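You operate a simulated robot arm through the tools that you are given. There is no shell and no other tool.

You are at the controls of a simulated robot arm. One attempt, no reset.

## Task
Pack the grey bowl on the top of the desk. At the end: the purple battery is in the grey bowl; the red polish tin is in the grey bowl; whatever was shut is shut again. Leave all else as you found it, and nothing knocked over (what rides in a drawer may roll over).

Only the result counts: the job must be done as asked and must still hold three seconds after the hand-in. Knocking over, shifting, dropping, spilling or breaking anything else fails it.

## Robot
A 7-joint arm with a two-finger parallel gripper, fixed in place. Base frame: the origin is at the foot of the arm, x ahead of it, y to its left, z up. Readings come in mm, rad, newtons and seconds.
Its first joint turns from -2.601 to 2.601 rad. Payload 3.43 kg.
The TCP is the grasp point between the finger pads, 30 mm short of the fingertips. In the tool frame z runs along the fingers and y along their closing line. Largest opening 94 mm; finger width 28, thickness 10; the body of the gripper, 50 by 96 mm, starts 55 mm behind the TCP.
Orientation is that of the tool frame in the base frame, as [roll, pitch, yaw] about the fixed x, y, z axes, in that order (R = Rz(yaw) Ry(pitch) Rx(roll)). With the fingers straight down and closing along the base's y, the tool's x points along the base's -x, its y along +y and its z along -z.

## Interface
- The arm moves only by the tool step_arm. Its argument "steps" is a list of rows, each an object of numbers (a shift or turn left out is 0, a gripper value left out holds the last): "dx", "dy", "dz": the shift along the base's x, y, z in mm; "wx", "wy", "wz": the turn, a rotation vector about the base's x, y, z in rad. In form: [{"dx": .., "dy": .., "dz": .., "wx": .., "wy": .., "wz": ..}, ...]. A call has 1 to 20 rows; each row shifts and turns the commanded pose from where the row before left it. "gripper" is the opening, from 0 (shut) to 1 (fully open), set as the call begins (left out, the last holds). Each row takes 0.2 s and may step no farther than 50 mm and 0.15 rad from the row before; otherwise, or with a gripper value out of range, the whole call is refused. Where a pose cannot be reached the arm comes as near as it can. A force on the tool above 40 N (or 10 N above the force at the start of the call, whichever is more), or a blocked arm, ends the call early, and 0.2 s more pass. The fingers move at their own pace (about 45 mm/s each) and stop on an object; they squeeze with about 23 N. The grip force told is the motor's: it shows also when the fingers shut on nothing. Time passes only in rows, and 0.2 s behind the last, so rows that do not move let the fingers close. The reply holds the time, the measured pose of the TCP, the force on the tool along the base axes, the opening and the grip force, in the units named above and with some noise, with the torque about the TCP (base axes, N m) and any sound that the robot's microphone picked up.
- Cameras (640 x 400 px; columns grow to the right, rows downward): "scene" is fixed at [404.3, -650.3, 1288.4]; the picture's right is [0.68, -0.73, 0.00], its down [-0.37, -0.34, -0.86] and it looks along [0.63, 0.59, -0.51] (base axes); focal length 344 px, centre (320, 200). "wrist" rides on the gripper at [76, 14, -103] in the tool frame; the picture's right is [-0.18, 0.98, 0.00], its down [-0.75, -0.14, -0.64] and it looks along [-0.63, -0.12, 0.77] (tool axes); focal length 243 px, centre (320, 200). There is no depth. A picture from a camera that has moved, and an enlarged one, comes with that camera's place and axes in the base frame and with its lens. The place of the scene camera against the robot may be out by one fixed shift of up to 25 mm in any direction.
- capture(camera): a new picture of that camera. No time passes.
- enlarge(camera, box): a new picture of the part [left, top, right, bottom] of that camera's present view, enlarged. No time passes.
- finish_job(): hands the job in; it is judged then, once.

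Places have to be worked out from the pictures, the camera data and where the tool is seen. Open the gripper and draw the arm clear of the work before you hand the job in, unless the task says otherwise.

The tools are called by a JSON object that holds its "name" and its "arguments". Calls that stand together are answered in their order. step_arm: Moves the arm, as the interface text tells. Its arguments: {"type":"object","properties":{"steps":{"type":"array","items":{"type":"object","properties":{"dx":{"type":"number"},"dy":{"type":"number"},"dz":{"type":"number"},"wx":{"type":"number"},"wy":{"type":"number"},"wz":{"type":"number"}}}},"gripper":{"type":"number"}},"required":["steps"]} The other tools are called the same way: capture (camera) takes a picture; enlarge (camera, box) takes an enlarged picture of a part of a camera's view; finish_job () hands the job in.

At the start:

```text
t: 0.0
tool_pos: [794.7, -131.7, 1081.4]
ee_rot: [-3.138, 0.0, -3.14]
force: [0.1, 0.3, -0.2]
ft_torque: [-0.03, -0.02, 0.02]
gripper_width: 93.9
finger_force: 0.0
```

scene: 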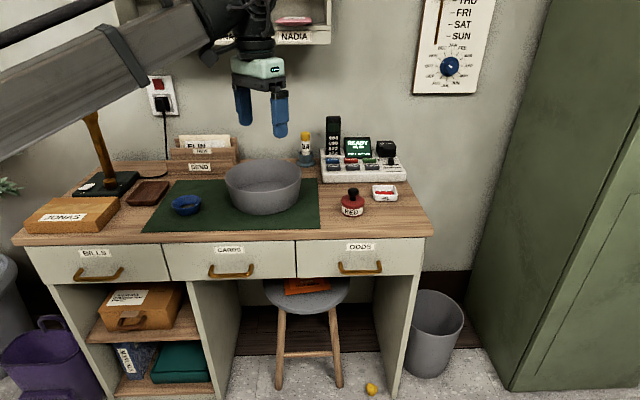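
wrist: 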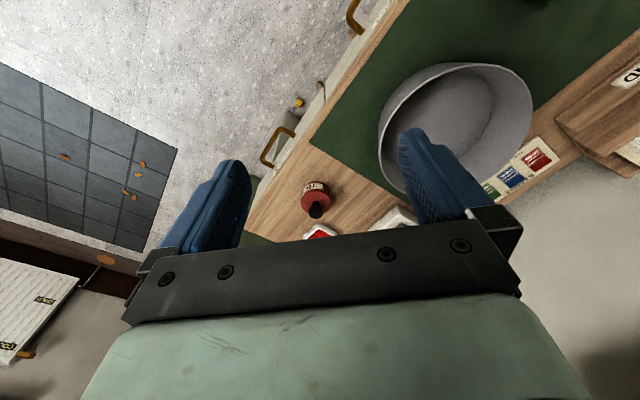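

I begin by looking closer at the desk, drawers and shelves to find the battery and the tin.

{"name": "enlarge", "arguments": {"camera": "scene", "box": [140, 100, 300, 200]}}

{"name": "enlarge", "arguments": {"camera": "scene", "box": [290, 110, 450, 220]}}

{"name": "enlarge", "arguments": {"camera": "scene", "box": [20, 130, 220, 255]}}

{"name": "enlarge", "arguments": {"camera": "scene", "box": [20, 230, 440, 400]}}

{"name": "enlarge", "arguments": {"camera": "scene", "box": [100, 0, 500, 120]}}

{"name": "enlarge", "arguments": {"camera": "wrist", "box": [220, 0, 640, 250]}}

```text
4.00 times, centred on (220, 150) of scene
camera zoom: at [404.3, -650.3, 1288.4], right [0.68, -0.73, 0.0], down [-0.37, -0.34, -0.86], along [0.63, 0.59, -0.51], focal length 1374 px, centre (720, 400)
```

zoom: 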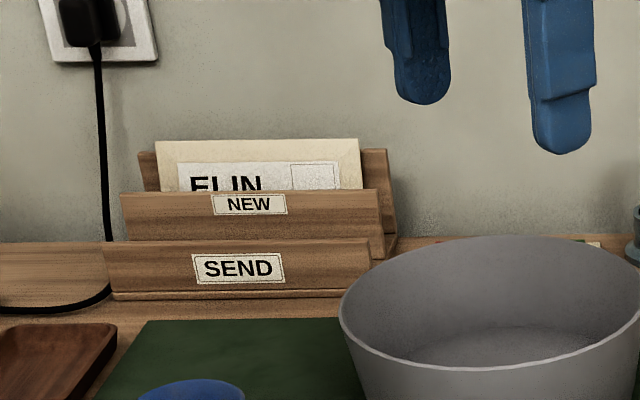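

```text
3.64 times, centred on (370, 165) of scene
camera zoom: at [404.3, -650.3, 1288.4], right [0.68, -0.73, 0.0], down [-0.37, -0.34, -0.86], along [0.63, 0.59, -0.51], focal length 1249 px, centre (138, 327)
```

zoom: 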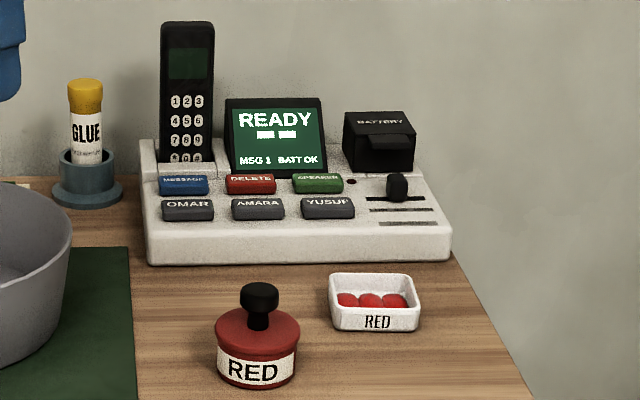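

```text
3.20 times, centred on (120, 192) of scene
camera zoom: at [404.3, -650.3, 1288.4], right [0.68, -0.73, 0.0], down [-0.37, -0.34, -0.86], along [0.63, 0.59, -0.51], focal length 1099 px, centre (960, 224)
```

zoom: 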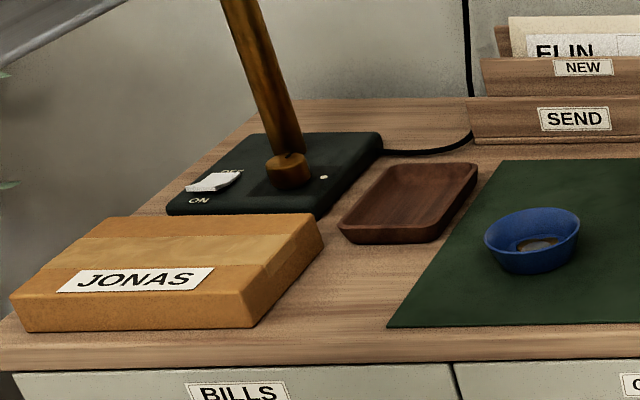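

```text
1.52 times, centred on (230, 315) of scene
camera zoom: at [404.3, -650.3, 1288.4], right [0.68, -0.73, 0.0], down [-0.37, -0.34, -0.86], along [0.63, 0.59, -0.51], focal length 523 px, centre (457, 25)
```

zoom: 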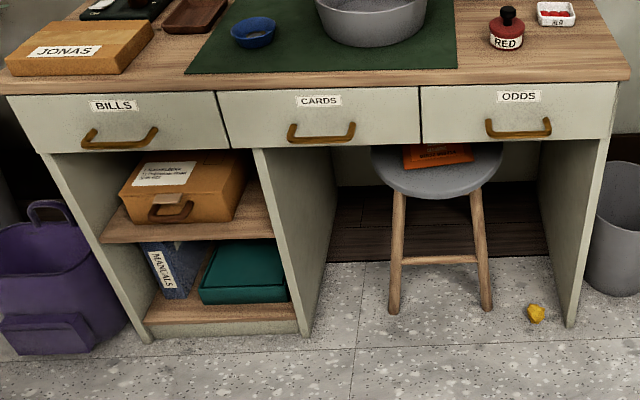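

```text
1.60 times, centred on (300, 60) of scene
camera zoom: at [404.3, -650.3, 1288.4], right [0.68, -0.73, 0.0], down [-0.37, -0.34, -0.86], along [0.63, 0.59, -0.51], focal length 550 px, centre (352, 424)
```

zoom: 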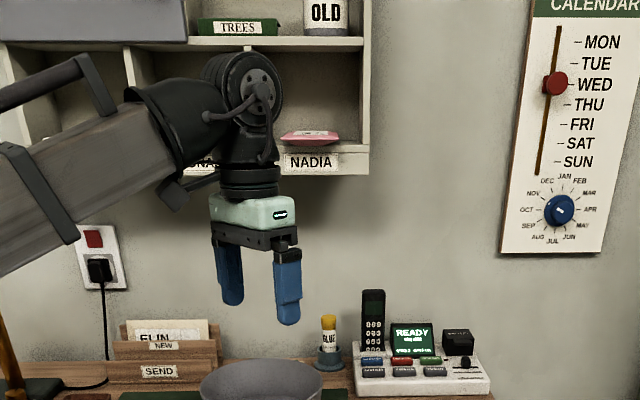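

```text
1.52 times, centred on (430, 125) of wrist
camera zoom: at [719.9, -117.7, 1183.3], right [0.18, 0.98, 0.0], down [0.75, -0.14, 0.64], along [0.63, -0.12, -0.77], focal length 370 px, centre (152, 314)
```

zoom: 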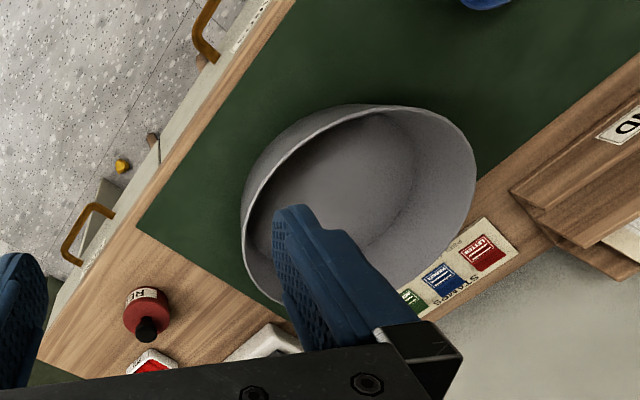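

The battery and tin aren't in sight; the desk runs at about 45° to my base, with its front edge roughly 536 mm from me. I swing the wrist camera to face the desk squarely and look around.

{"name": "step_arm", "arguments": {"steps": [{"dx": -20, "dy": 10, "dz": 10, "wz": 0.15}, {"dx": -20, "dy": 10, "dz": 10, "wz": 0.15}, {"dx": -20, "dy": 10, "dz": 10, "wz": 0.15}, {"dx": -20, "dy": 10, "dz": 10, "wz": 0.15}, {"dx": -20, "dy": 10, "dz": 10, "wz": 0.15}]}}

{"name": "capture", "arguments": {"camera": "wrist"}}

{"name": "capture", "arguments": {"camera": "scene"}}

```text
t: 1.2
tool_pos: [702.1, -83.5, 1118.9]
ee_rot: [-3.131, 0.009, -2.387]
force: [1.2, -0.1, -0.2]
ft_torque: [0.03, 0.0, 0.03]
gripper_width: 94.1
finger_force: 0.1
out of reach, approached as far as the arm can: row 5
```

```text
taken
camera wrist: at [636.2, -125.6, 1220.1], right [-0.54, 0.84, -0.01], down [0.64, 0.41, 0.65], along [0.55, 0.34, -0.76], focal length 243 px, centre (320, 200)
```

wrist: 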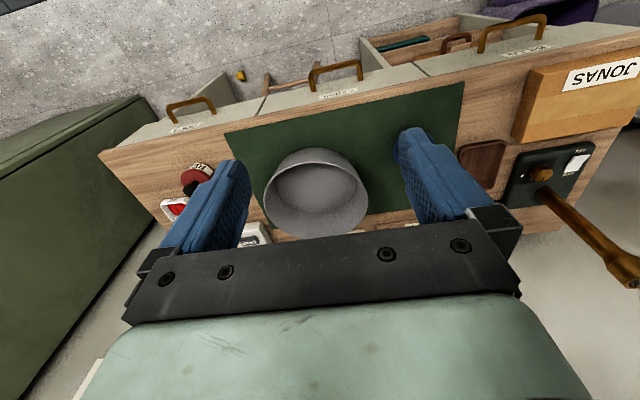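

```text
taken
```

scene: 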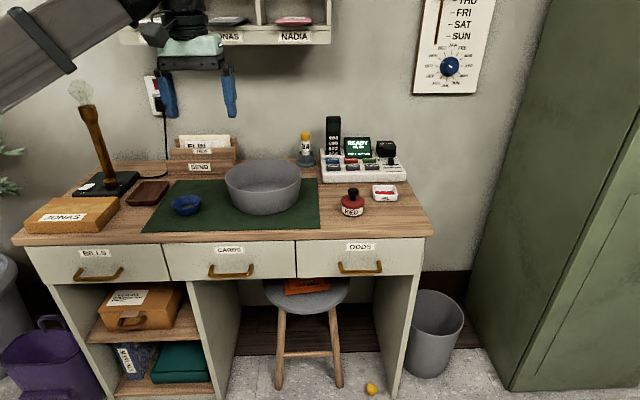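

The view shows pigeonholes on the wall with items; I enlarge those, the blue bowl and the open shelves.

{"name": "enlarge", "arguments": {"camera": "scene", "box": [200, 0, 340, 50]}}

{"name": "enlarge", "arguments": {"camera": "scene", "box": [150, 180, 230, 230]}}

{"name": "enlarge", "arguments": {"camera": "scene", "box": [80, 260, 240, 390]}}

{"name": "enlarge", "arguments": {"camera": "wrist", "box": [340, 0, 640, 200]}}

{"name": "enlarge", "arguments": {"camera": "scene", "box": [310, 105, 420, 175]}}

```text
4.57 times, centred on (270, 25) of scene
camera zoom: at [404.3, -650.3, 1288.4], right [0.68, -0.73, 0.0], down [-0.37, -0.34, -0.86], along [0.63, 0.59, -0.51], focal length 1570 px, centre (549, 1000)
```

zoom: 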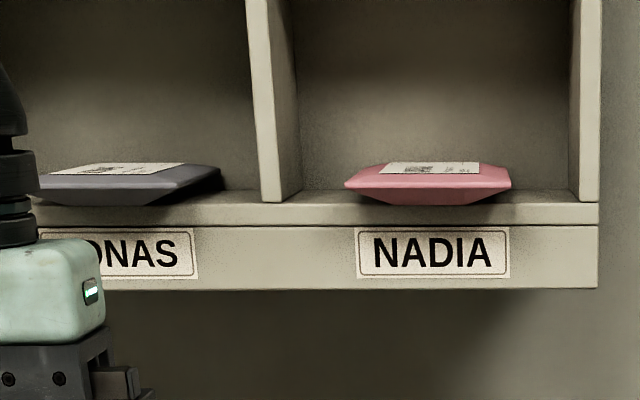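

```text
8.00 times, centred on (190, 205) of scene
camera zoom: at [404.3, -650.3, 1288.4], right [0.68, -0.73, 0.0], down [-0.37, -0.34, -0.86], along [0.63, 0.59, -0.51], focal length 2748 px, centre (1360, 160)
```

zoom: 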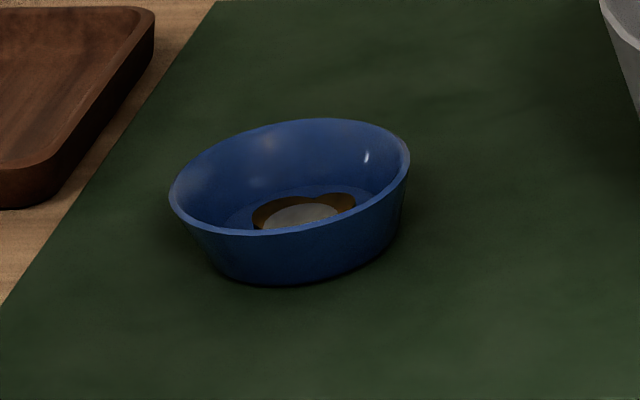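

```text
3.08 times, centred on (160, 325) of scene
camera zoom: at [404.3, -650.3, 1288.4], right [0.68, -0.73, 0.0], down [-0.37, -0.34, -0.86], along [0.63, 0.59, -0.51], focal length 1057 px, centre (812, -185)
```

zoom: 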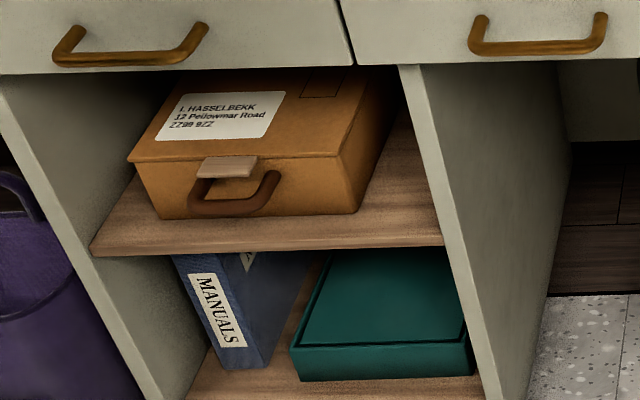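

```text
2.00 times, centred on (490, 100) of wrist
camera zoom: at [636.2, -125.6, 1220.1], right [-0.54, 0.84, -0.01], down [0.64, 0.41, 0.65], along [0.55, 0.34, -0.76], focal length 485 px, centre (-20, 400)
```

zoom: 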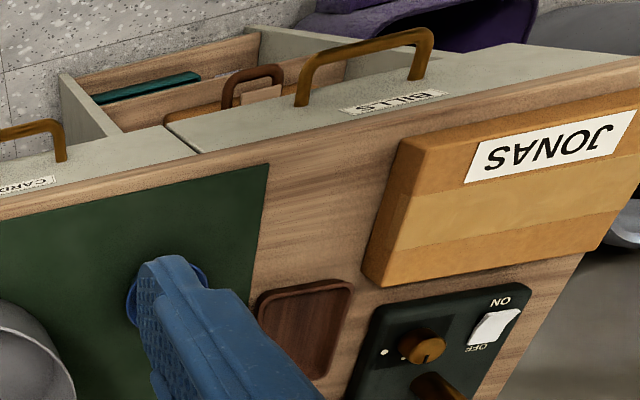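

```text
5.71 times, centred on (365, 140) of scene
camera zoom: at [404.3, -650.3, 1288.4], right [0.68, -0.73, 0.0], down [-0.37, -0.34, -0.86], along [0.63, 0.59, -0.51], focal length 1963 px, centre (63, 543)
```

zoom: 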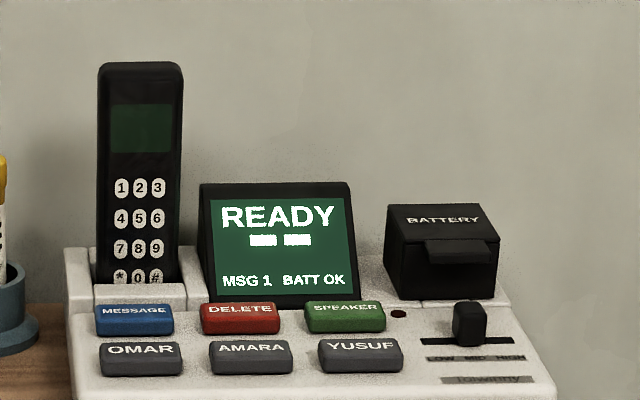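

Nothing purple or red-tin-like is visible, so they are likely in closed drawers. I enlarge the drawer fronts to see the handles' shape.

{"name": "enlarge", "arguments": {"camera": "scene", "box": [290, 225, 440, 300]}}

{"name": "enlarge", "arguments": {"camera": "scene", "box": [20, 225, 170, 300]}}

{"name": "enlarge", "arguments": {"camera": "wrist", "box": [90, 40, 410, 240]}}

```text
4.27 times, centred on (365, 262) of scene
camera zoom: at [404.3, -650.3, 1288.4], right [0.68, -0.73, 0.0], down [-0.37, -0.34, -0.86], along [0.63, 0.59, -0.51], focal length 1466 px, centre (128, -67)
```

zoom: 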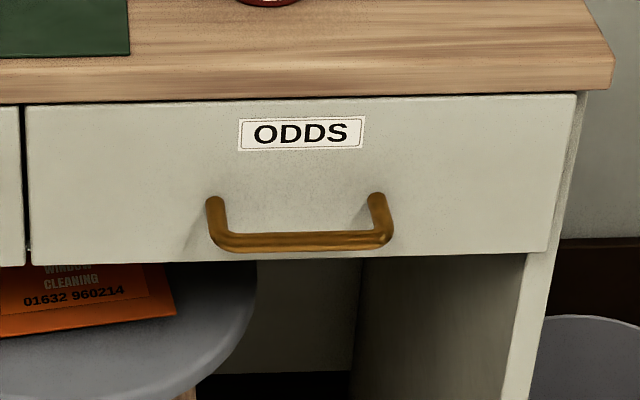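

```text
4.27 times, centred on (95, 262) of scene
camera zoom: at [404.3, -650.3, 1288.4], right [0.68, -0.73, 0.0], down [-0.37, -0.34, -0.86], along [0.63, 0.59, -0.51], focal length 1466 px, centre (1280, -67)
```

zoom: 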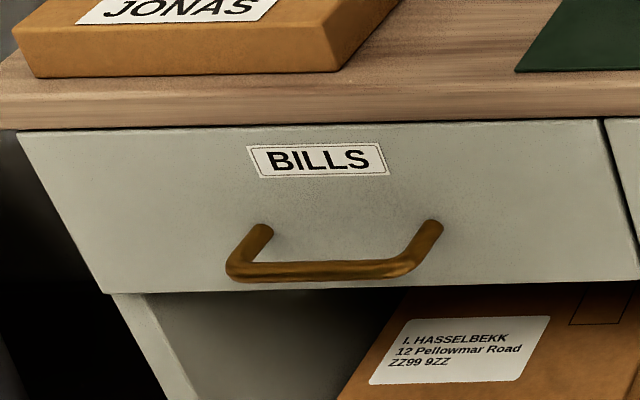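

```text
2.00 times, centred on (250, 140) of wrist
camera zoom: at [636.2, -125.6, 1220.1], right [-0.54, 0.84, -0.01], down [0.64, 0.41, 0.65], along [0.55, 0.34, -0.76], focal length 485 px, centre (460, 320)
```

zoom: 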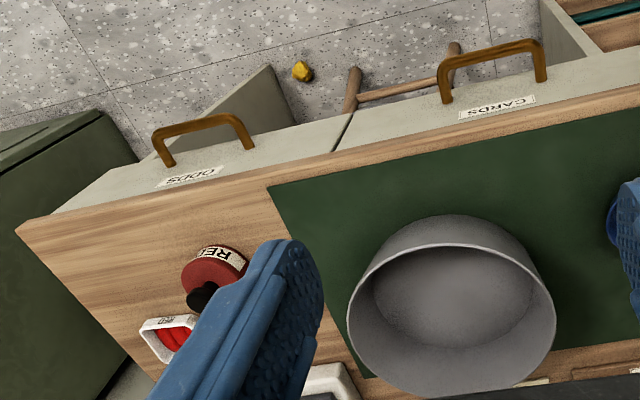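

The handles are U-shaped bars roughly 110 mm wide standing off the fronts. I move in front of the ODDS drawer, turning so the fingers close front-to-back across its bar.

{"name": "step_arm", "arguments": {"steps": [{"dx": 14.4, "dy": -23.8, "dz": -18, "wz": -0.14}, {"dx": 14.4, "dy": -23.8, "dz": -18, "wz": -0.14}, {"dx": 14.4, "dy": -23.8, "dz": -18, "wz": -0.14}, {"dx": 14.4, "dy": -23.8, "dz": -18, "wz": -0.14}, {"dx": 14.4, "dy": -23.8, "dz": -18, "wz": -0.14}, {"dx": 14.4, "dy": -23.8, "dz": -18, "wz": -0.14}, {"dx": 14.4, "dy": -23.8, "dz": -18, "wz": -0.14}, {"dx": 14.4, "dy": -23.8, "dz": -18, "wz": -0.14}, {"dx": 14.4, "dy": -23.8, "dz": -18, "wz": -0.14}, {"dx": 14.4, "dy": -23.8, "dz": -18, "wz": -0.14}, {"dx": 14.4, "dy": -23.8, "dz": -18, "wz": -0.14}]}}

{"name": "capture", "arguments": {"camera": "wrist"}}

{"name": "capture", "arguments": {"camera": "scene"}}

```text
t: 3.6
tool_pos: [861.5, -344.2, 921.7]
ee_rot: [3.141, 0.0, 2.349]
force: [0.2, -0.6, 0.1]
ft_torque: [-0.01, -0.01, 0.01]
gripper_width: 93.9
finger_force: 0.1
```

```text
taken
camera wrist: at [818.5, -280.6, 1024.0], right [0.83, 0.56, 0.0], down [0.43, -0.63, 0.64], along [0.36, -0.53, -0.77], focal length 243 px, centre (320, 200)
```

wrist: 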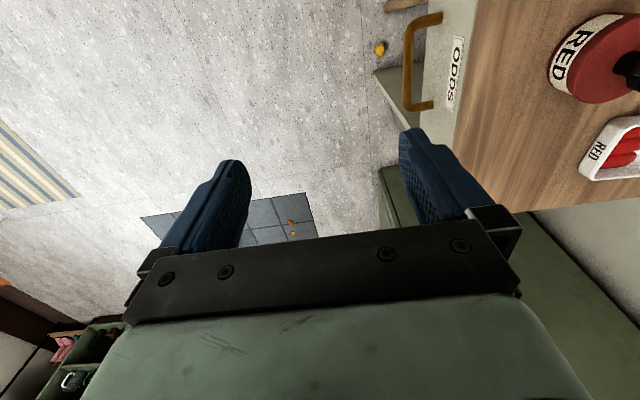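

```text
taken
```

scene: 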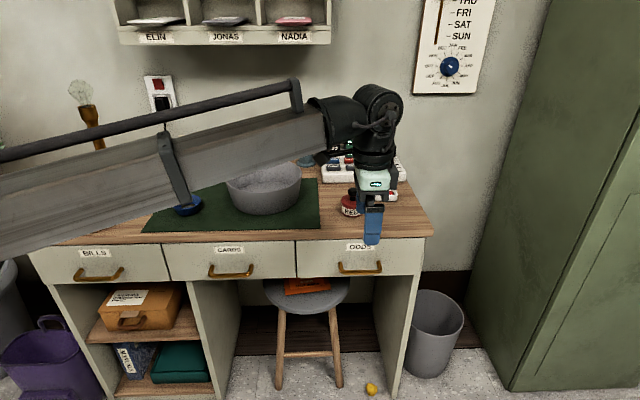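

Triangulating, the ODDS bar is near (944, −271, 680) with about 30 mm of stand-off, drawer front at about n≈509. I tilt the fingers 60° forward and lower to a pre-grasp pose 100 mm back from the bar.

{"name": "step_arm", "arguments": {"steps": [{"dx": 1.6, "dy": 0.3, "dz": -26, "wx": 0.1055, "wy": -0.106}, {"dx": 1.6, "dy": 0.3, "dz": -26, "wx": 0.1055, "wy": -0.106}, {"dx": 1.6, "dy": 0.3, "dz": -26, "wx": 0.1055, "wy": -0.106}, {"dx": 1.6, "dy": 0.3, "dz": -26, "wx": 0.1055, "wy": -0.106}, {"dx": 1.6, "dy": 0.3, "dz": -26, "wx": 0.1055, "wy": -0.106}, {"dx": 1.6, "dy": 0.3, "dz": -26, "wx": 0.1055, "wy": -0.106}, {"dx": 1.6, "dy": 0.3, "dz": -26, "wx": 0.1055, "wy": -0.106}], "gripper": 0.4}}

{"name": "capture", "arguments": {"camera": "wrist"}}

{"name": "capture", "arguments": {"camera": "scene"}}

```text
t: 5.2
tool_pos: [870.0, -343.1, 737.7]
ee_rot: [2.093, 0.002, 2.352]
force: [0.2, -0.8, -0.2]
ft_torque: [0.01, -0.03, -0.04]
gripper_width: 37.8
finger_force: 0.0
```

```text
taken
camera wrist: at [759.1, -346.7, 801.7], right [0.48, 0.22, 0.85], down [0.09, -0.98, 0.2], along [0.87, -0.02, -0.49], focal length 243 px, centre (320, 200)
```

wrist: 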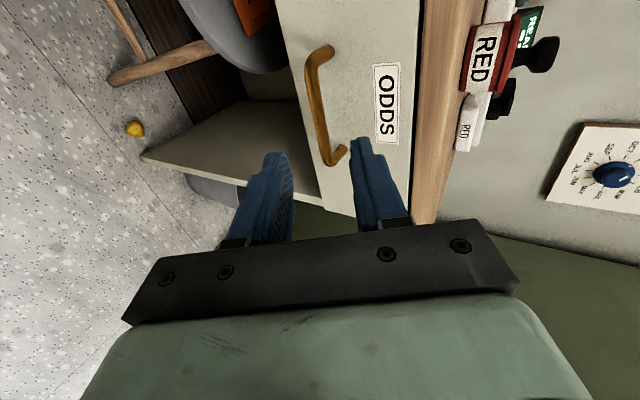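

```text
taken
```

scene: 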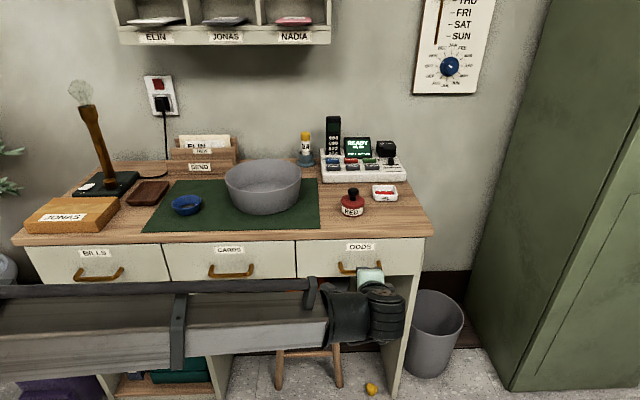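

The close-up fixes the bar at about (944, −272, 675), in line with the fingers. I narrow the opening to 30 mm and move in to just short of the bar.

{"name": "step_arm", "arguments": {"steps": [{"dx": 12, "dy": 11.5, "dz": -10}, {"dx": 12, "dy": 11.5, "dz": -10}, {"dx": 12, "dy": 11.5, "dz": -10.5}], "gripper": 0.32}}

{"name": "capture", "arguments": {"camera": "wrist"}}

{"name": "enlarge", "arguments": {"camera": "scene", "box": [300, 220, 440, 310]}}

```text
t: 6.0
tool_pos: [907.4, -309.9, 710.0]
ee_rot: [2.095, 0.0, 2.353]
force: [0.9, -0.3, -1.0]
ft_torque: [0.0, 0.03, -0.01]
gripper_width: 30.0
finger_force: 0.1
```

```text
taken
camera wrist: at [797.7, -313.6, 772.9], right [0.48, 0.22, 0.85], down [0.09, -0.98, 0.2], along [0.87, -0.02, -0.49], focal length 243 px, centre (320, 200)
```

wrist: 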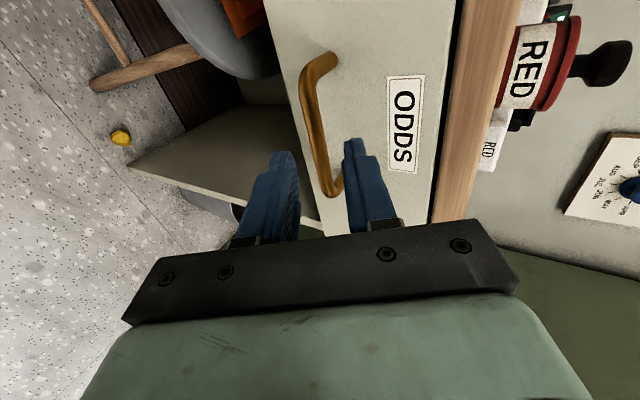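

```text
4.44 times, centred on (370, 265) of scene
camera zoom: at [404.3, -650.3, 1288.4], right [0.68, -0.73, 0.0], down [-0.37, -0.34, -0.86], along [0.63, 0.59, -0.51], focal length 1527 px, centre (98, -89)
```

zoom: 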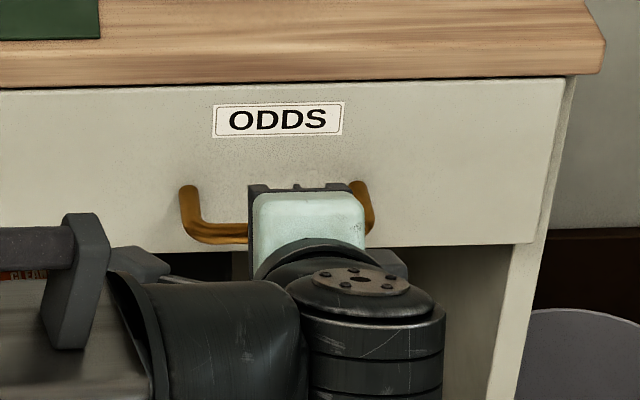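

The bar lies between the finger lines; I advance the remaining 48 mm along the fingers.

{"name": "step_arm", "arguments": {"steps": [{"dx": 9.2, "dy": 9.2, "dz": -9.3}, {"dx": 9.2, "dy": 9.2, "dz": -9.3}, {"dx": 9.2, "dy": 9.2, "dz": -9.3}]}}

{"name": "capture", "arguments": {"camera": "wrist"}}

```text
t: 6.8
tool_pos: [936.2, -283.3, 681.4]
ee_rot: [2.095, -0.001, 2.352]
force: [-0.6, 0.4, 0.1]
ft_torque: [0.03, -0.01, 0.0]
gripper_width: 30.1
finger_force: 0.1
```

```text
taken
camera wrist: at [826.3, -286.9, 744.6], right [0.48, 0.22, 0.85], down [0.09, -0.98, 0.2], along [0.87, -0.02, -0.49], focal length 243 px, centre (320, 200)
```

wrist: 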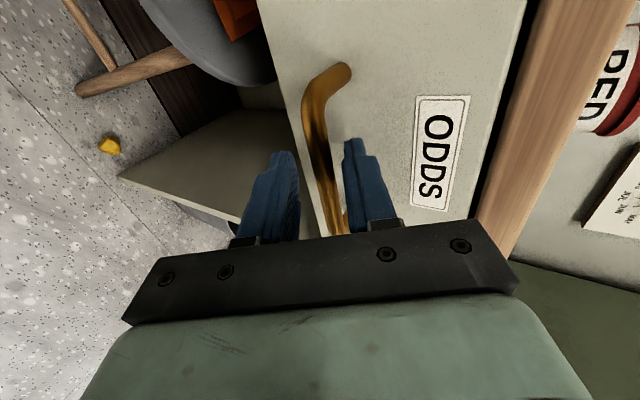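

The bar is between the fingers with no contact force. I close on it.

{"name": "step_arm", "arguments": {"steps": [{}, {}, {}], "gripper": 0}}

{"name": "capture", "arguments": {"camera": "wrist"}}

```text
t: 7.6
tool_pos: [937.1, -282.8, 682.8]
ee_rot: [2.092, 0.002, 2.352]
force: [4.0, -2.0, 22.6]
ft_torque: [-0.2, -0.75, 0.74]
gripper_width: 11.9
finger_force: 44.7
```

```text
taken
camera wrist: at [825.9, -286.9, 746.3], right [0.48, 0.22, 0.85], down [0.09, -0.98, 0.2], along [0.87, -0.02, -0.48], focal length 243 px, centre (320, 200)
```

wrist: 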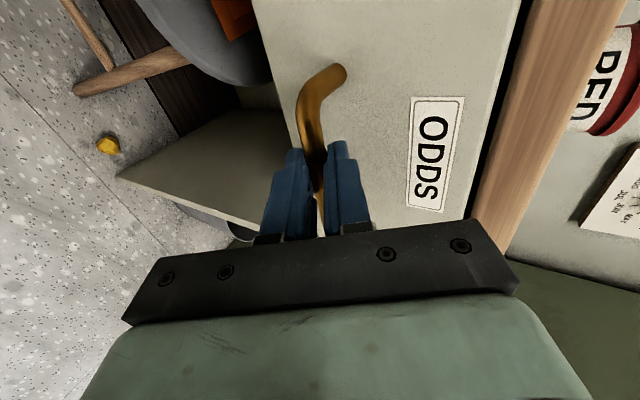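

The bar is held (11.9 mm). I ease up 3 mm to relieve the vertical load, then pull the drawer straight out a little.

{"name": "step_arm", "arguments": {"steps": [{"dz": 3}, {"dx": -7, "dy": -7}, {"dx": -10.6, "dy": -10.6}, {"dx": -14.1, "dy": -14.1}]}}

{"name": "capture", "arguments": {"camera": "wrist"}}

```text
t: 8.6
tool_pos: [903.5, -315.9, 683.6]
ee_rot: [2.1, -0.001, 2.351]
force: [9.8, -10.7, -1.5]
ft_torque: [-1.3, -1.3, -0.78]
gripper_width: 11.5
finger_force: 44.9
```

```text
taken
camera wrist: at [793.1, -319.5, 747.0], right [0.48, 0.22, 0.85], down [0.08, -0.98, 0.2], along [0.87, -0.03, -0.49], focal length 243 px, centre (320, 200)
```

wrist: 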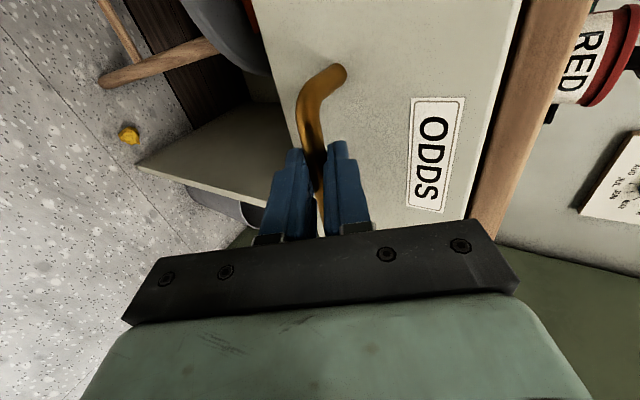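

The drawer is sliding out with some sideways load toward the right, so the true slide direction is slightly off mine. I add a small rightward correction and continue.

{"name": "step_arm", "arguments": {"steps": [{"dx": -13.6, "dy": -14.6}, {"dx": -14.3, "dy": -13.9}, {"dx": -14.3, "dy": -13.9}, {"dx": -14.3, "dy": -13.9}]}}

```text
t: 9.6
tool_pos: [846.9, -371.8, 684.1]
ee_rot: [2.095, 0.004, 2.343]
force: [25.4, -26.6, -2.7]
ft_torque: [-0.89, -0.79, 0.52]
gripper_width: 11.6
finger_force: 45.0
```

Side load has grown to about 37 N toward +e; I relieve it by shifting right in small steps.

{"name": "step_arm", "arguments": {"steps": [{"dx": 1.1, "dy": -1.1}, {"dx": 1.1, "dy": -1.1}]}}

```text
t: 10.2
tool_pos: [848.8, -372.0, 683.2]
ee_rot: [2.096, 0.002, 2.349]
force: [10.3, -12.9, 4.3]
ft_torque: [-1.18, -1.37, -0.77]
gripper_width: 11.7
finger_force: 44.9
```

That eased it; the slide direction seems nearer (−0.68, −0.74). I continue pulling along it.

{"name": "step_arm", "arguments": {"steps": [{"dx": -12.5, "dy": -15.7}, {"dx": -13.5, "dy": -14.7}, {"dx": -13.5, "dy": -14.7}, {"dx": -13.5, "dy": -14.7}]}}

{"name": "capture", "arguments": {"camera": "scene"}}

{"name": "capture", "arguments": {"camera": "wrist"}}

```text
t: 11.2
tool_pos: [791.9, -428.3, 683.0]
ee_rot: [2.096, -0.003, 2.362]
force: [-28.8, 26.4, -9.0]
ft_torque: [-0.61, -0.44, 1.16]
gripper_width: 12.1
finger_force: 45.1
```

```text
taken
```

scene: 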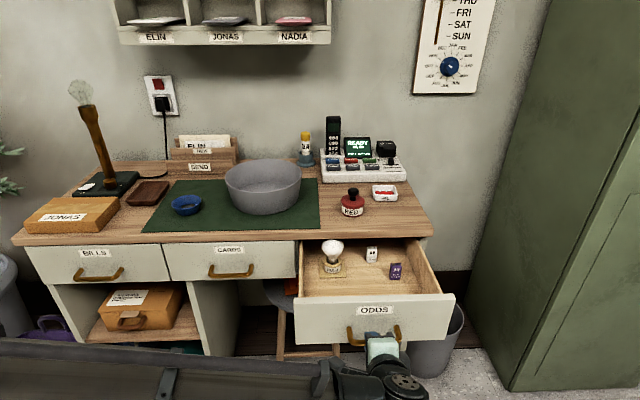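

```text
taken
camera wrist: at [682.3, -433.0, 747.5], right [0.48, 0.22, 0.85], down [0.1, -0.98, 0.2], along [0.87, -0.01, -0.49], focal length 243 px, centre (320, 200)
```

wrist: 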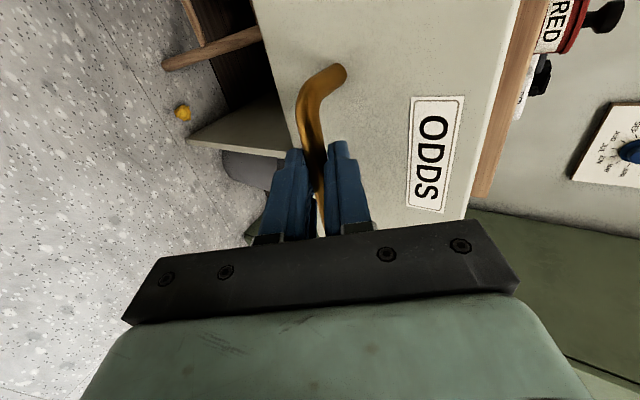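

The drawer is open about 200 mm and a purple battery is visible in it. I relieve the side load and enlarge the drawer view.

{"name": "step_arm", "arguments": {"steps": [{"dx": -1.2, "dy": 1.2}, {"dx": -1.2, "dy": 1.2}]}}

{"name": "enlarge", "arguments": {"camera": "scene", "box": [290, 225, 450, 325]}}

```text
t: 11.8
tool_pos: [794.0, -428.0, 682.6]
ee_rot: [2.096, -0.004, 2.357]
force: [-15.7, 13.0, -14.2]
ft_torque: [-0.32, 0.05, 1.91]
gripper_width: 11.8
finger_force: 44.8
```

```text
4.00 times, centred on (370, 275) of scene
camera zoom: at [404.3, -650.3, 1288.4], right [0.68, -0.73, 0.0], down [-0.37, -0.34, -0.86], along [0.63, 0.59, -0.51], focal length 1374 px, centre (120, -100)
```

zoom: 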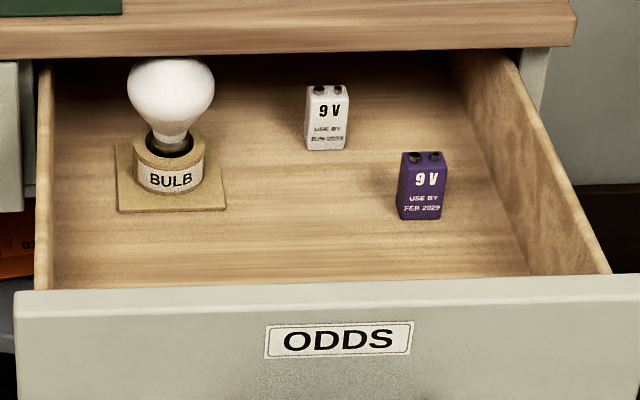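

It holds a bulb, a white 9V and the purple 9V. I relieve the remaining load, release the handle and back away along the finger direction.

{"name": "step_arm", "arguments": {"steps": [{"dx": -1.2, "dy": 1.2, "dz": -1.5}, {}]}}

{"name": "step_arm", "arguments": {"steps": [{}, {}], "gripper": 0.32}}

{"name": "step_arm", "arguments": {"steps": [{"dx": -9.2, "dy": -9.2, "dz": 7.5}, {"dx": -12, "dy": -12, "dz": 10}, {"dx": -18, "dy": -18, "dz": 16}, {"dz": 45}, {"dz": 45}]}}

{"name": "capture", "arguments": {"camera": "scene"}}

```text
t: 12.4
tool_pos: [793.3, -427.9, 683.9]
ee_rot: [2.096, 0.003, 2.351]
force: [-0.4, -1.4, 0.2]
ft_torque: [-0.23, -0.14, 1.78]
gripper_width: 11.9
finger_force: 44.6
```

```text
t: 13.0
tool_pos: [792.1, -427.0, 682.6]
ee_rot: [2.096, -0.002, 2.351]
force: [-0.6, 0.4, 0.0]
ft_torque: [0.01, 0.01, 0.0]
gripper_width: 30.1
finger_force: 0.0
```

```text
t: 14.2
tool_pos: [753.0, -463.3, 806.5]
ee_rot: [2.096, -0.002, 2.353]
force: [0.5, -0.9, -1.3]
ft_torque: [0.02, 0.0, 0.01]
gripper_width: 30.2
finger_force: 0.0
```

```text
taken
```

scene: 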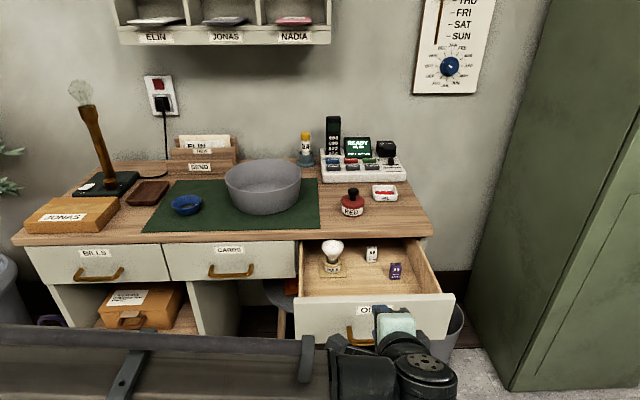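

The handle travelled exactly along (−0.704, −0.710), about 204 mm. Now I raise the tool upright and yaw it so the camera looks into the drawer.

{"name": "step_arm", "arguments": {"steps": [{"dx": 5, "dy": 3, "dz": 15, "wx": -0.106, "wy": 0.105}, {"dx": 5, "dy": 3, "dz": 15, "wx": -0.106, "wy": 0.105}, {"dx": 5, "dy": 3, "dz": 15, "wx": -0.106, "wy": 0.105}, {"dx": 5, "dy": 3, "dz": 15, "wx": -0.106, "wy": 0.105}, {"dx": 5, "dy": 3, "dz": 15, "wx": -0.106, "wy": 0.105}, {"dx": 5, "dy": 3, "dz": 15, "wx": -0.106, "wy": 0.105}, {"dx": 5, "dy": 3, "dz": 10, "wx": -0.106, "wy": 0.105}], "gripper": 0.6}}

{"name": "step_arm", "arguments": {"steps": [{"dx": 8, "dy": 4, "wz": 0.1427}, {"dx": 8, "dy": 4, "wz": 0.1427}, {"dx": 8, "dy": 4, "wz": 0.1427}, {"dx": 8, "dy": 4, "wz": 0.1427}, {"dx": 8, "dy": 4, "wz": 0.1427}, {"dx": 8, "dy": 4, "wz": 0.1427}, {"dx": 8, "dy": 4, "wz": 0.1427}, {"dx": 8, "dy": 4, "wz": 0.1427}, {"dx": 8, "dy": 4, "wz": 0.1427}, {"dx": 8, "dy": 4, "wz": 0.1427}, {"dx": 8, "dy": 4, "wz": 0.1427}]}}

{"name": "capture", "arguments": {"camera": "wrist"}}

{"name": "capture", "arguments": {"camera": "scene"}}

```text
t: 15.8
tool_pos: [788.0, -445.2, 905.8]
ee_rot: [-3.14, 0.007, 2.355]
force: [-1.2, 0.3, -0.2]
ft_torque: [0.0, -0.03, 0.0]
gripper_width: 56.7
finger_force: 0.1
```

```text
t: 18.2
tool_pos: [875.9, -399.6, 905.4]
ee_rot: [3.141, 0.007, -2.353]
force: [0.6, 0.9, 0.3]
ft_torque: [-0.01, 0.02, 0.0]
gripper_width: 56.3
finger_force: 0.1
```

```text
taken
camera wrist: at [811.9, -445.7, 1006.3], right [-0.57, 0.82, 0.0], down [0.63, 0.43, 0.65], along [0.53, 0.37, -0.76], focal length 243 px, centre (320, 200)
```

wrist: 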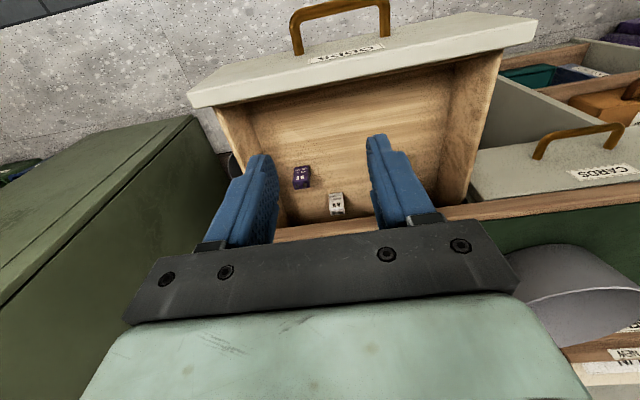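

```text
taken
```

scene: 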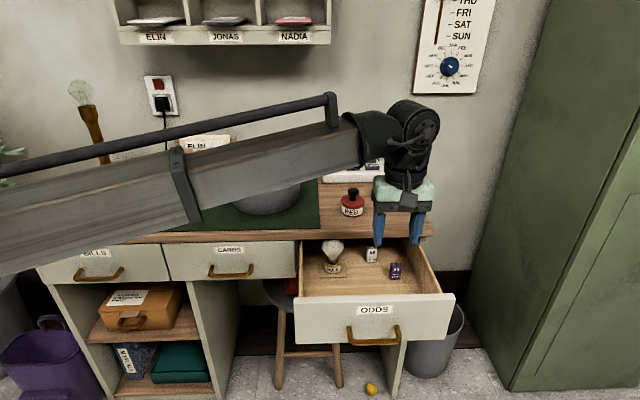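

The purple battery sits between the fingers in view, but the depth is uncertain. I enlarge and then shift to get a second viewpoint.

{"name": "enlarge", "arguments": {"camera": "wrist", "box": [240, 120, 400, 220]}}

{"name": "step_arm", "arguments": {"steps": [{"dx": 12, "dy": 5, "dz": -10}, {"dx": 12, "dy": 5, "dz": -10}, {"dx": 12, "dy": 5, "dz": -10}, {"dx": 12, "dy": 5, "dz": -10}]}}

{"name": "capture", "arguments": {"camera": "wrist"}}

{"name": "enlarge", "arguments": {"camera": "wrist", "box": [240, 100, 400, 200]}}

```text
4.00 times, centred on (320, 170) of wrist
camera zoom: at [811.9, -445.7, 1006.3], right [-0.57, 0.82, 0.0], down [0.63, 0.43, 0.65], along [0.53, 0.37, -0.76], focal length 970 px, centre (320, 320)
```

zoom: 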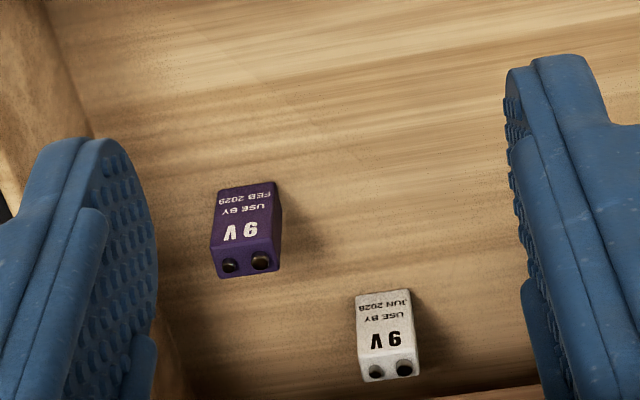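

```text
t: 19.2
tool_pos: [923.8, -381.7, 865.0]
ee_rot: [3.14, 0.008, -2.358]
force: [-0.2, -1.2, -1.7]
ft_torque: [0.01, -0.01, 0.02]
gripper_width: 56.4
finger_force: 0.0
```

```text
taken
camera wrist: at [860.4, -426.0, 967.9], right [-0.56, 0.83, 0.0], down [0.63, 0.43, 0.65], along [0.53, 0.37, -0.76], focal length 243 px, centre (320, 200)
```

wrist: 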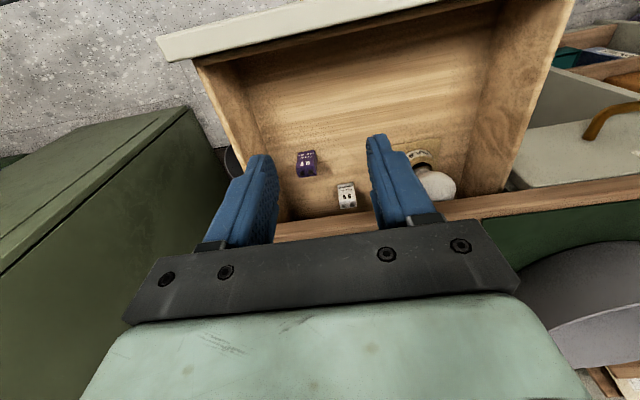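

```text
4.00 times, centred on (320, 150) of wrist
camera zoom: at [860.4, -426.0, 967.9], right [-0.56, 0.83, 0.0], down [0.63, 0.43, 0.65], along [0.53, 0.37, -0.76], focal length 970 px, centre (320, 400)
```

zoom: 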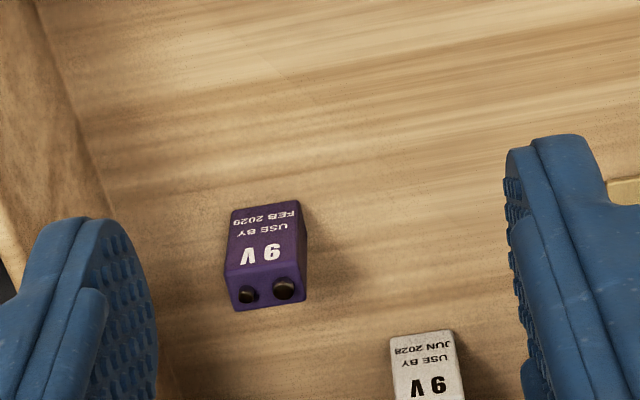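

Triangulation puts the battery top near (1027, −332, 684), which is beyond vertical reach, so I'll pull the drawer further. I'll hook closed fingers behind the drawer's front panel from above, so first I move over that spot with the gripper shut.

{"name": "step_arm", "arguments": {"steps": [{"dx": -34, "dy": 9.5}, {"dx": -34, "dy": 9.5}, {"dz": -30}, {"dz": -30}], "gripper": 0}}

{"name": "capture", "arguments": {"camera": "wrist"}}

{"name": "capture", "arguments": {"camera": "scene"}}

```text
t: 20.2
tool_pos: [854.7, -363.4, 807.0]
ee_rot: [-3.142, 0.007, -2.356]
force: [0.2, -0.9, -0.2]
ft_torque: [-0.03, -0.01, -0.01]
gripper_width: 0.2
finger_force: 23.1
```

```text
taken
camera wrist: at [792.5, -408.1, 907.9], right [-0.56, 0.83, 0.0], down [0.63, 0.43, 0.65], along [0.53, 0.37, -0.76], focal length 243 px, centre (320, 200)
```

wrist: 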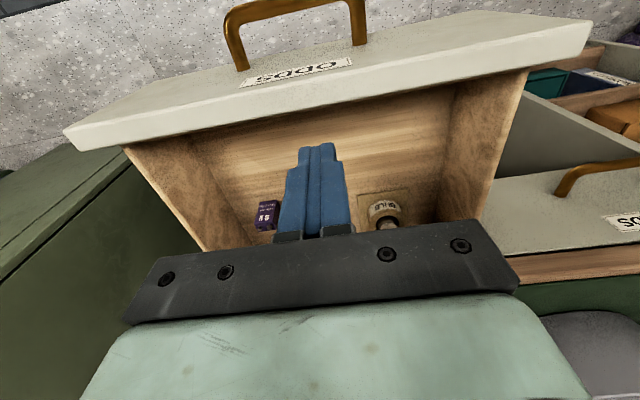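

```text
taken
```

scene: 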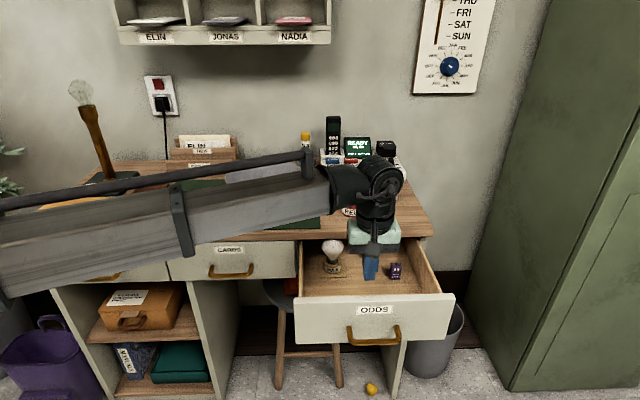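

I check the panel's inner edge relative to the fingers before lowering.

{"name": "enlarge", "arguments": {"camera": "wrist", "box": [200, 60, 440, 240]}}

{"name": "enlarge", "arguments": {"camera": "scene", "box": [290, 225, 450, 325]}}

```text
2.22 times, centred on (320, 150) of wrist
camera zoom: at [792.5, -408.1, 907.9], right [-0.56, 0.83, 0.0], down [0.63, 0.43, 0.65], along [0.53, 0.37, -0.76], focal length 539 px, centre (320, 311)
```

zoom: 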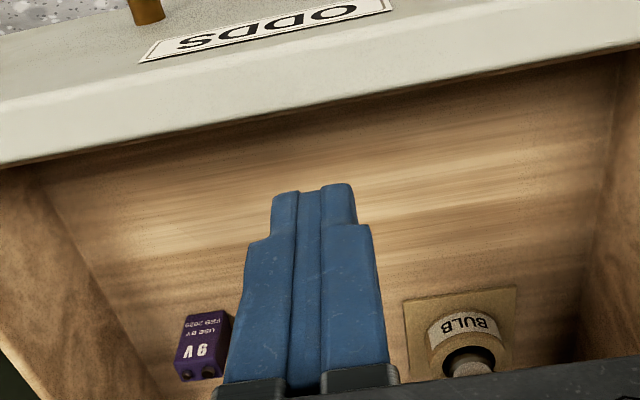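

```text
4.00 times, centred on (370, 275) of scene
camera zoom: at [404.3, -650.3, 1288.4], right [0.68, -0.73, 0.0], down [-0.37, -0.34, -0.86], along [0.63, 0.59, -0.51], focal length 1374 px, centre (120, -100)
```

zoom: 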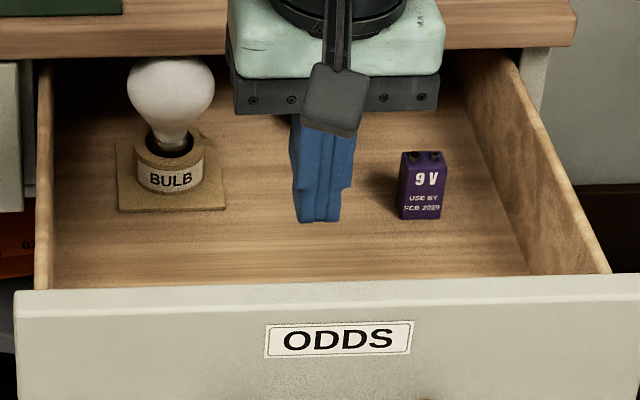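

The panel's inner top edge is near n≈322; I shift 10 mm inward for margin and lower the tips about 35 mm below the panel's top.

{"name": "step_arm", "arguments": {"steps": [{"dx": 7, "dy": 7.1}, {"dz": -24}, {"dz": -24}, {"dz": -24}]}}

{"name": "enlarge", "arguments": {"camera": "wrist", "box": [200, 60, 440, 240]}}

{"name": "enlarge", "arguments": {"camera": "scene", "box": [290, 225, 450, 325]}}

```text
t: 21.2
tool_pos: [864.5, -353.5, 733.6]
ee_rot: [-3.141, 0.006, -2.357]
force: [0.0, 0.0, -0.2]
ft_torque: [0.0, 0.0, 0.01]
gripper_width: 0.0
finger_force: 23.3
```

```text
2.22 times, centred on (320, 150) of wrist
camera zoom: at [800.6, -398.0, 834.9], right [-0.56, 0.83, 0.0], down [0.63, 0.43, 0.65], along [0.53, 0.37, -0.76], focal length 539 px, centre (320, 311)
```

zoom: 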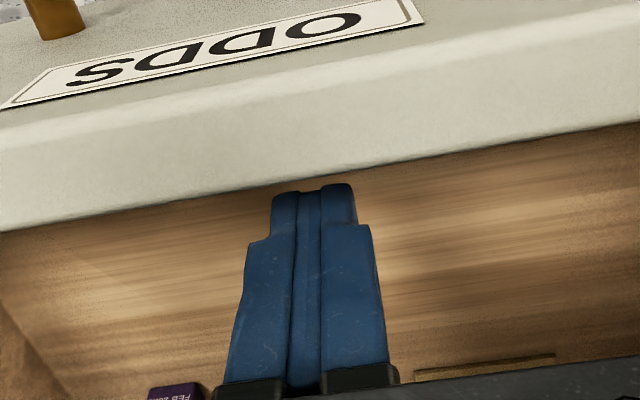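

```text
4.00 times, centred on (370, 275) of scene
camera zoom: at [404.3, -650.3, 1288.4], right [0.68, -0.73, 0.0], down [-0.37, -0.34, -0.86], along [0.63, 0.59, -0.51], focal length 1374 px, centre (120, -100)
```

zoom: 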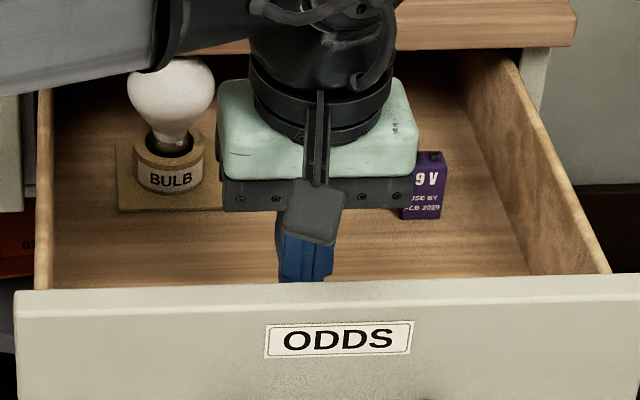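

The fingertips are just behind the panel with no contact. I pull outward, 100 mm first.

{"name": "step_arm", "arguments": {"steps": [{"dx": -7, "dy": -7.1}, {"dx": -7, "dy": -7.1}, {"dx": -10.6, "dy": -10.6}, {"dx": -14.1, "dy": -14.2}, {"dx": -14.1, "dy": -14.2}, {"dx": -14.1, "dy": -14.2}]}}

{"name": "capture", "arguments": {"camera": "scene"}}

```text
t: 22.6
tool_pos: [797.1, -421.7, 733.6]
ee_rot: [3.14, 0.006, -2.356]
force: [-0.4, -0.7, 0.0]
ft_torque: [-0.01, -0.03, 0.02]
gripper_width: 0.0
finger_force: 23.0
```

```text
taken
```

scene: 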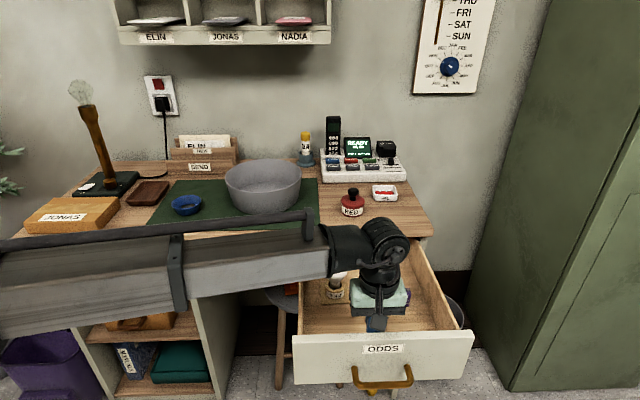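

It slides freely. I pull another ~60 mm.

{"name": "step_arm", "arguments": {"steps": [{"dx": -10.6, "dy": -10.6}, {"dx": -10.6, "dy": -10.6}, {"dx": -10.6, "dy": -10.6}, {"dx": -7, "dy": -7.1}, {"dx": -3.5, "dy": -3.5}]}}

{"name": "capture", "arguments": {"camera": "scene"}}

```text
t: 23.1
tool_pos: [787.9, -429.7, 732.4]
ee_rot: [3.139, 0.027, -2.352]
force: [6.1, 8.3, -1.6]
ft_torque: [-0.06, -0.1, -0.02]
gripper_width: 0.3
finger_force: 23.3
stopped in row 2: the force on the tool passed its limit at 56 N (the readings are from after the stop); the commanded pose is now the measured one
```

```text
taken
```

scene: 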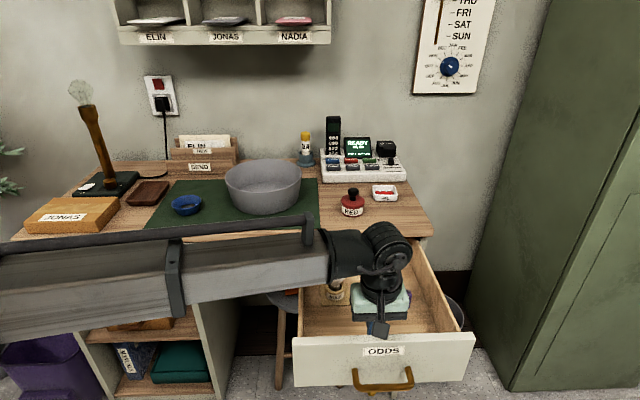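

The drawer has reached its stop. I unload, lift out of the drawer, and look at the contents from above.

{"name": "step_arm", "arguments": {"steps": [{"dx": 7, "dy": 7.1}, {"dx": 3, "dy": 3, "dz": 40}, {"dx": 10, "dy": 0, "dz": 45}, {"dx": 20, "dy": 0, "dz": 45}, {"dx": 25, "dy": -5}]}}

{"name": "capture", "arguments": {"camera": "wrist"}}

{"name": "capture", "arguments": {"camera": "scene"}}

```text
t: 24.3
tool_pos: [850.1, -423.7, 862.2]
ee_rot: [-3.141, 0.023, -2.351]
force: [-0.8, 0.1, -0.3]
ft_torque: [-0.03, 0.0, -0.01]
gripper_width: 0.0
finger_force: 23.0
```

```text
taken
camera wrist: at [785.6, -469.5, 962.2], right [-0.57, 0.82, 0.01], down [0.62, 0.42, 0.66], along [0.54, 0.38, -0.75], focal length 243 px, centre (320, 200)
```

wrist: 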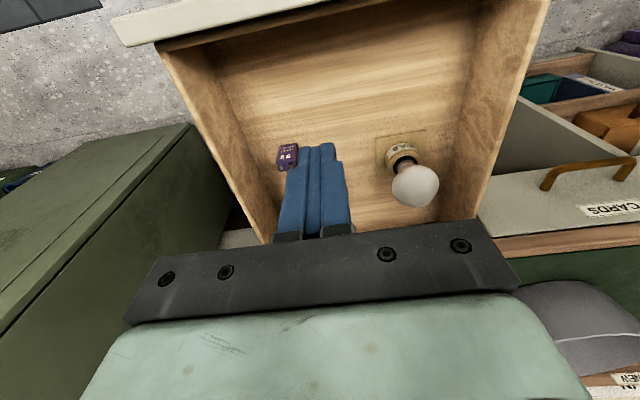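

```text
taken
```

scene: 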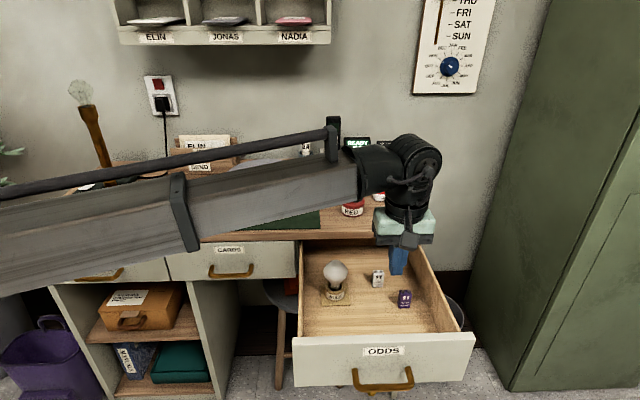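

The drawer is now fully out with the purple battery near (955, −398). I yaw the gripper another 90° so the fingers close front-to-back with the camera on the right side.

{"name": "step_arm", "arguments": {"steps": [{"wz": 0.1427}, {"wz": 0.1427}, {"wz": 0.1427}, {"wz": 0.1427}, {"wz": 0.1427}, {"wz": 0.1427}, {"wz": 0.1427}, {"wz": 0.1427}, {"wz": 0.1427}, {"wz": 0.1427}, {"wz": 0.1427}], "gripper": 0.6}}

{"name": "capture", "arguments": {"camera": "wrist"}}

```text
t: 26.7
tool_pos: [851.6, -426.4, 864.5]
ee_rot: [3.14, 0.025, -0.779]
force: [-0.7, 0.1, 0.1]
ft_torque: [-0.01, 0.0, 0.0]
gripper_width: 56.3
finger_force: 0.0
```

```text
taken
camera wrist: at [898.7, -491.2, 963.8], right [-0.82, -0.57, 0.01], down [-0.42, 0.62, 0.66], along [-0.38, 0.54, -0.75], focal length 243 px, centre (320, 200)
```

wrist: 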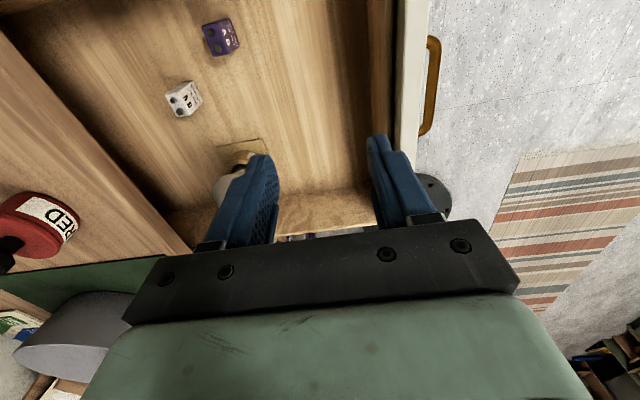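

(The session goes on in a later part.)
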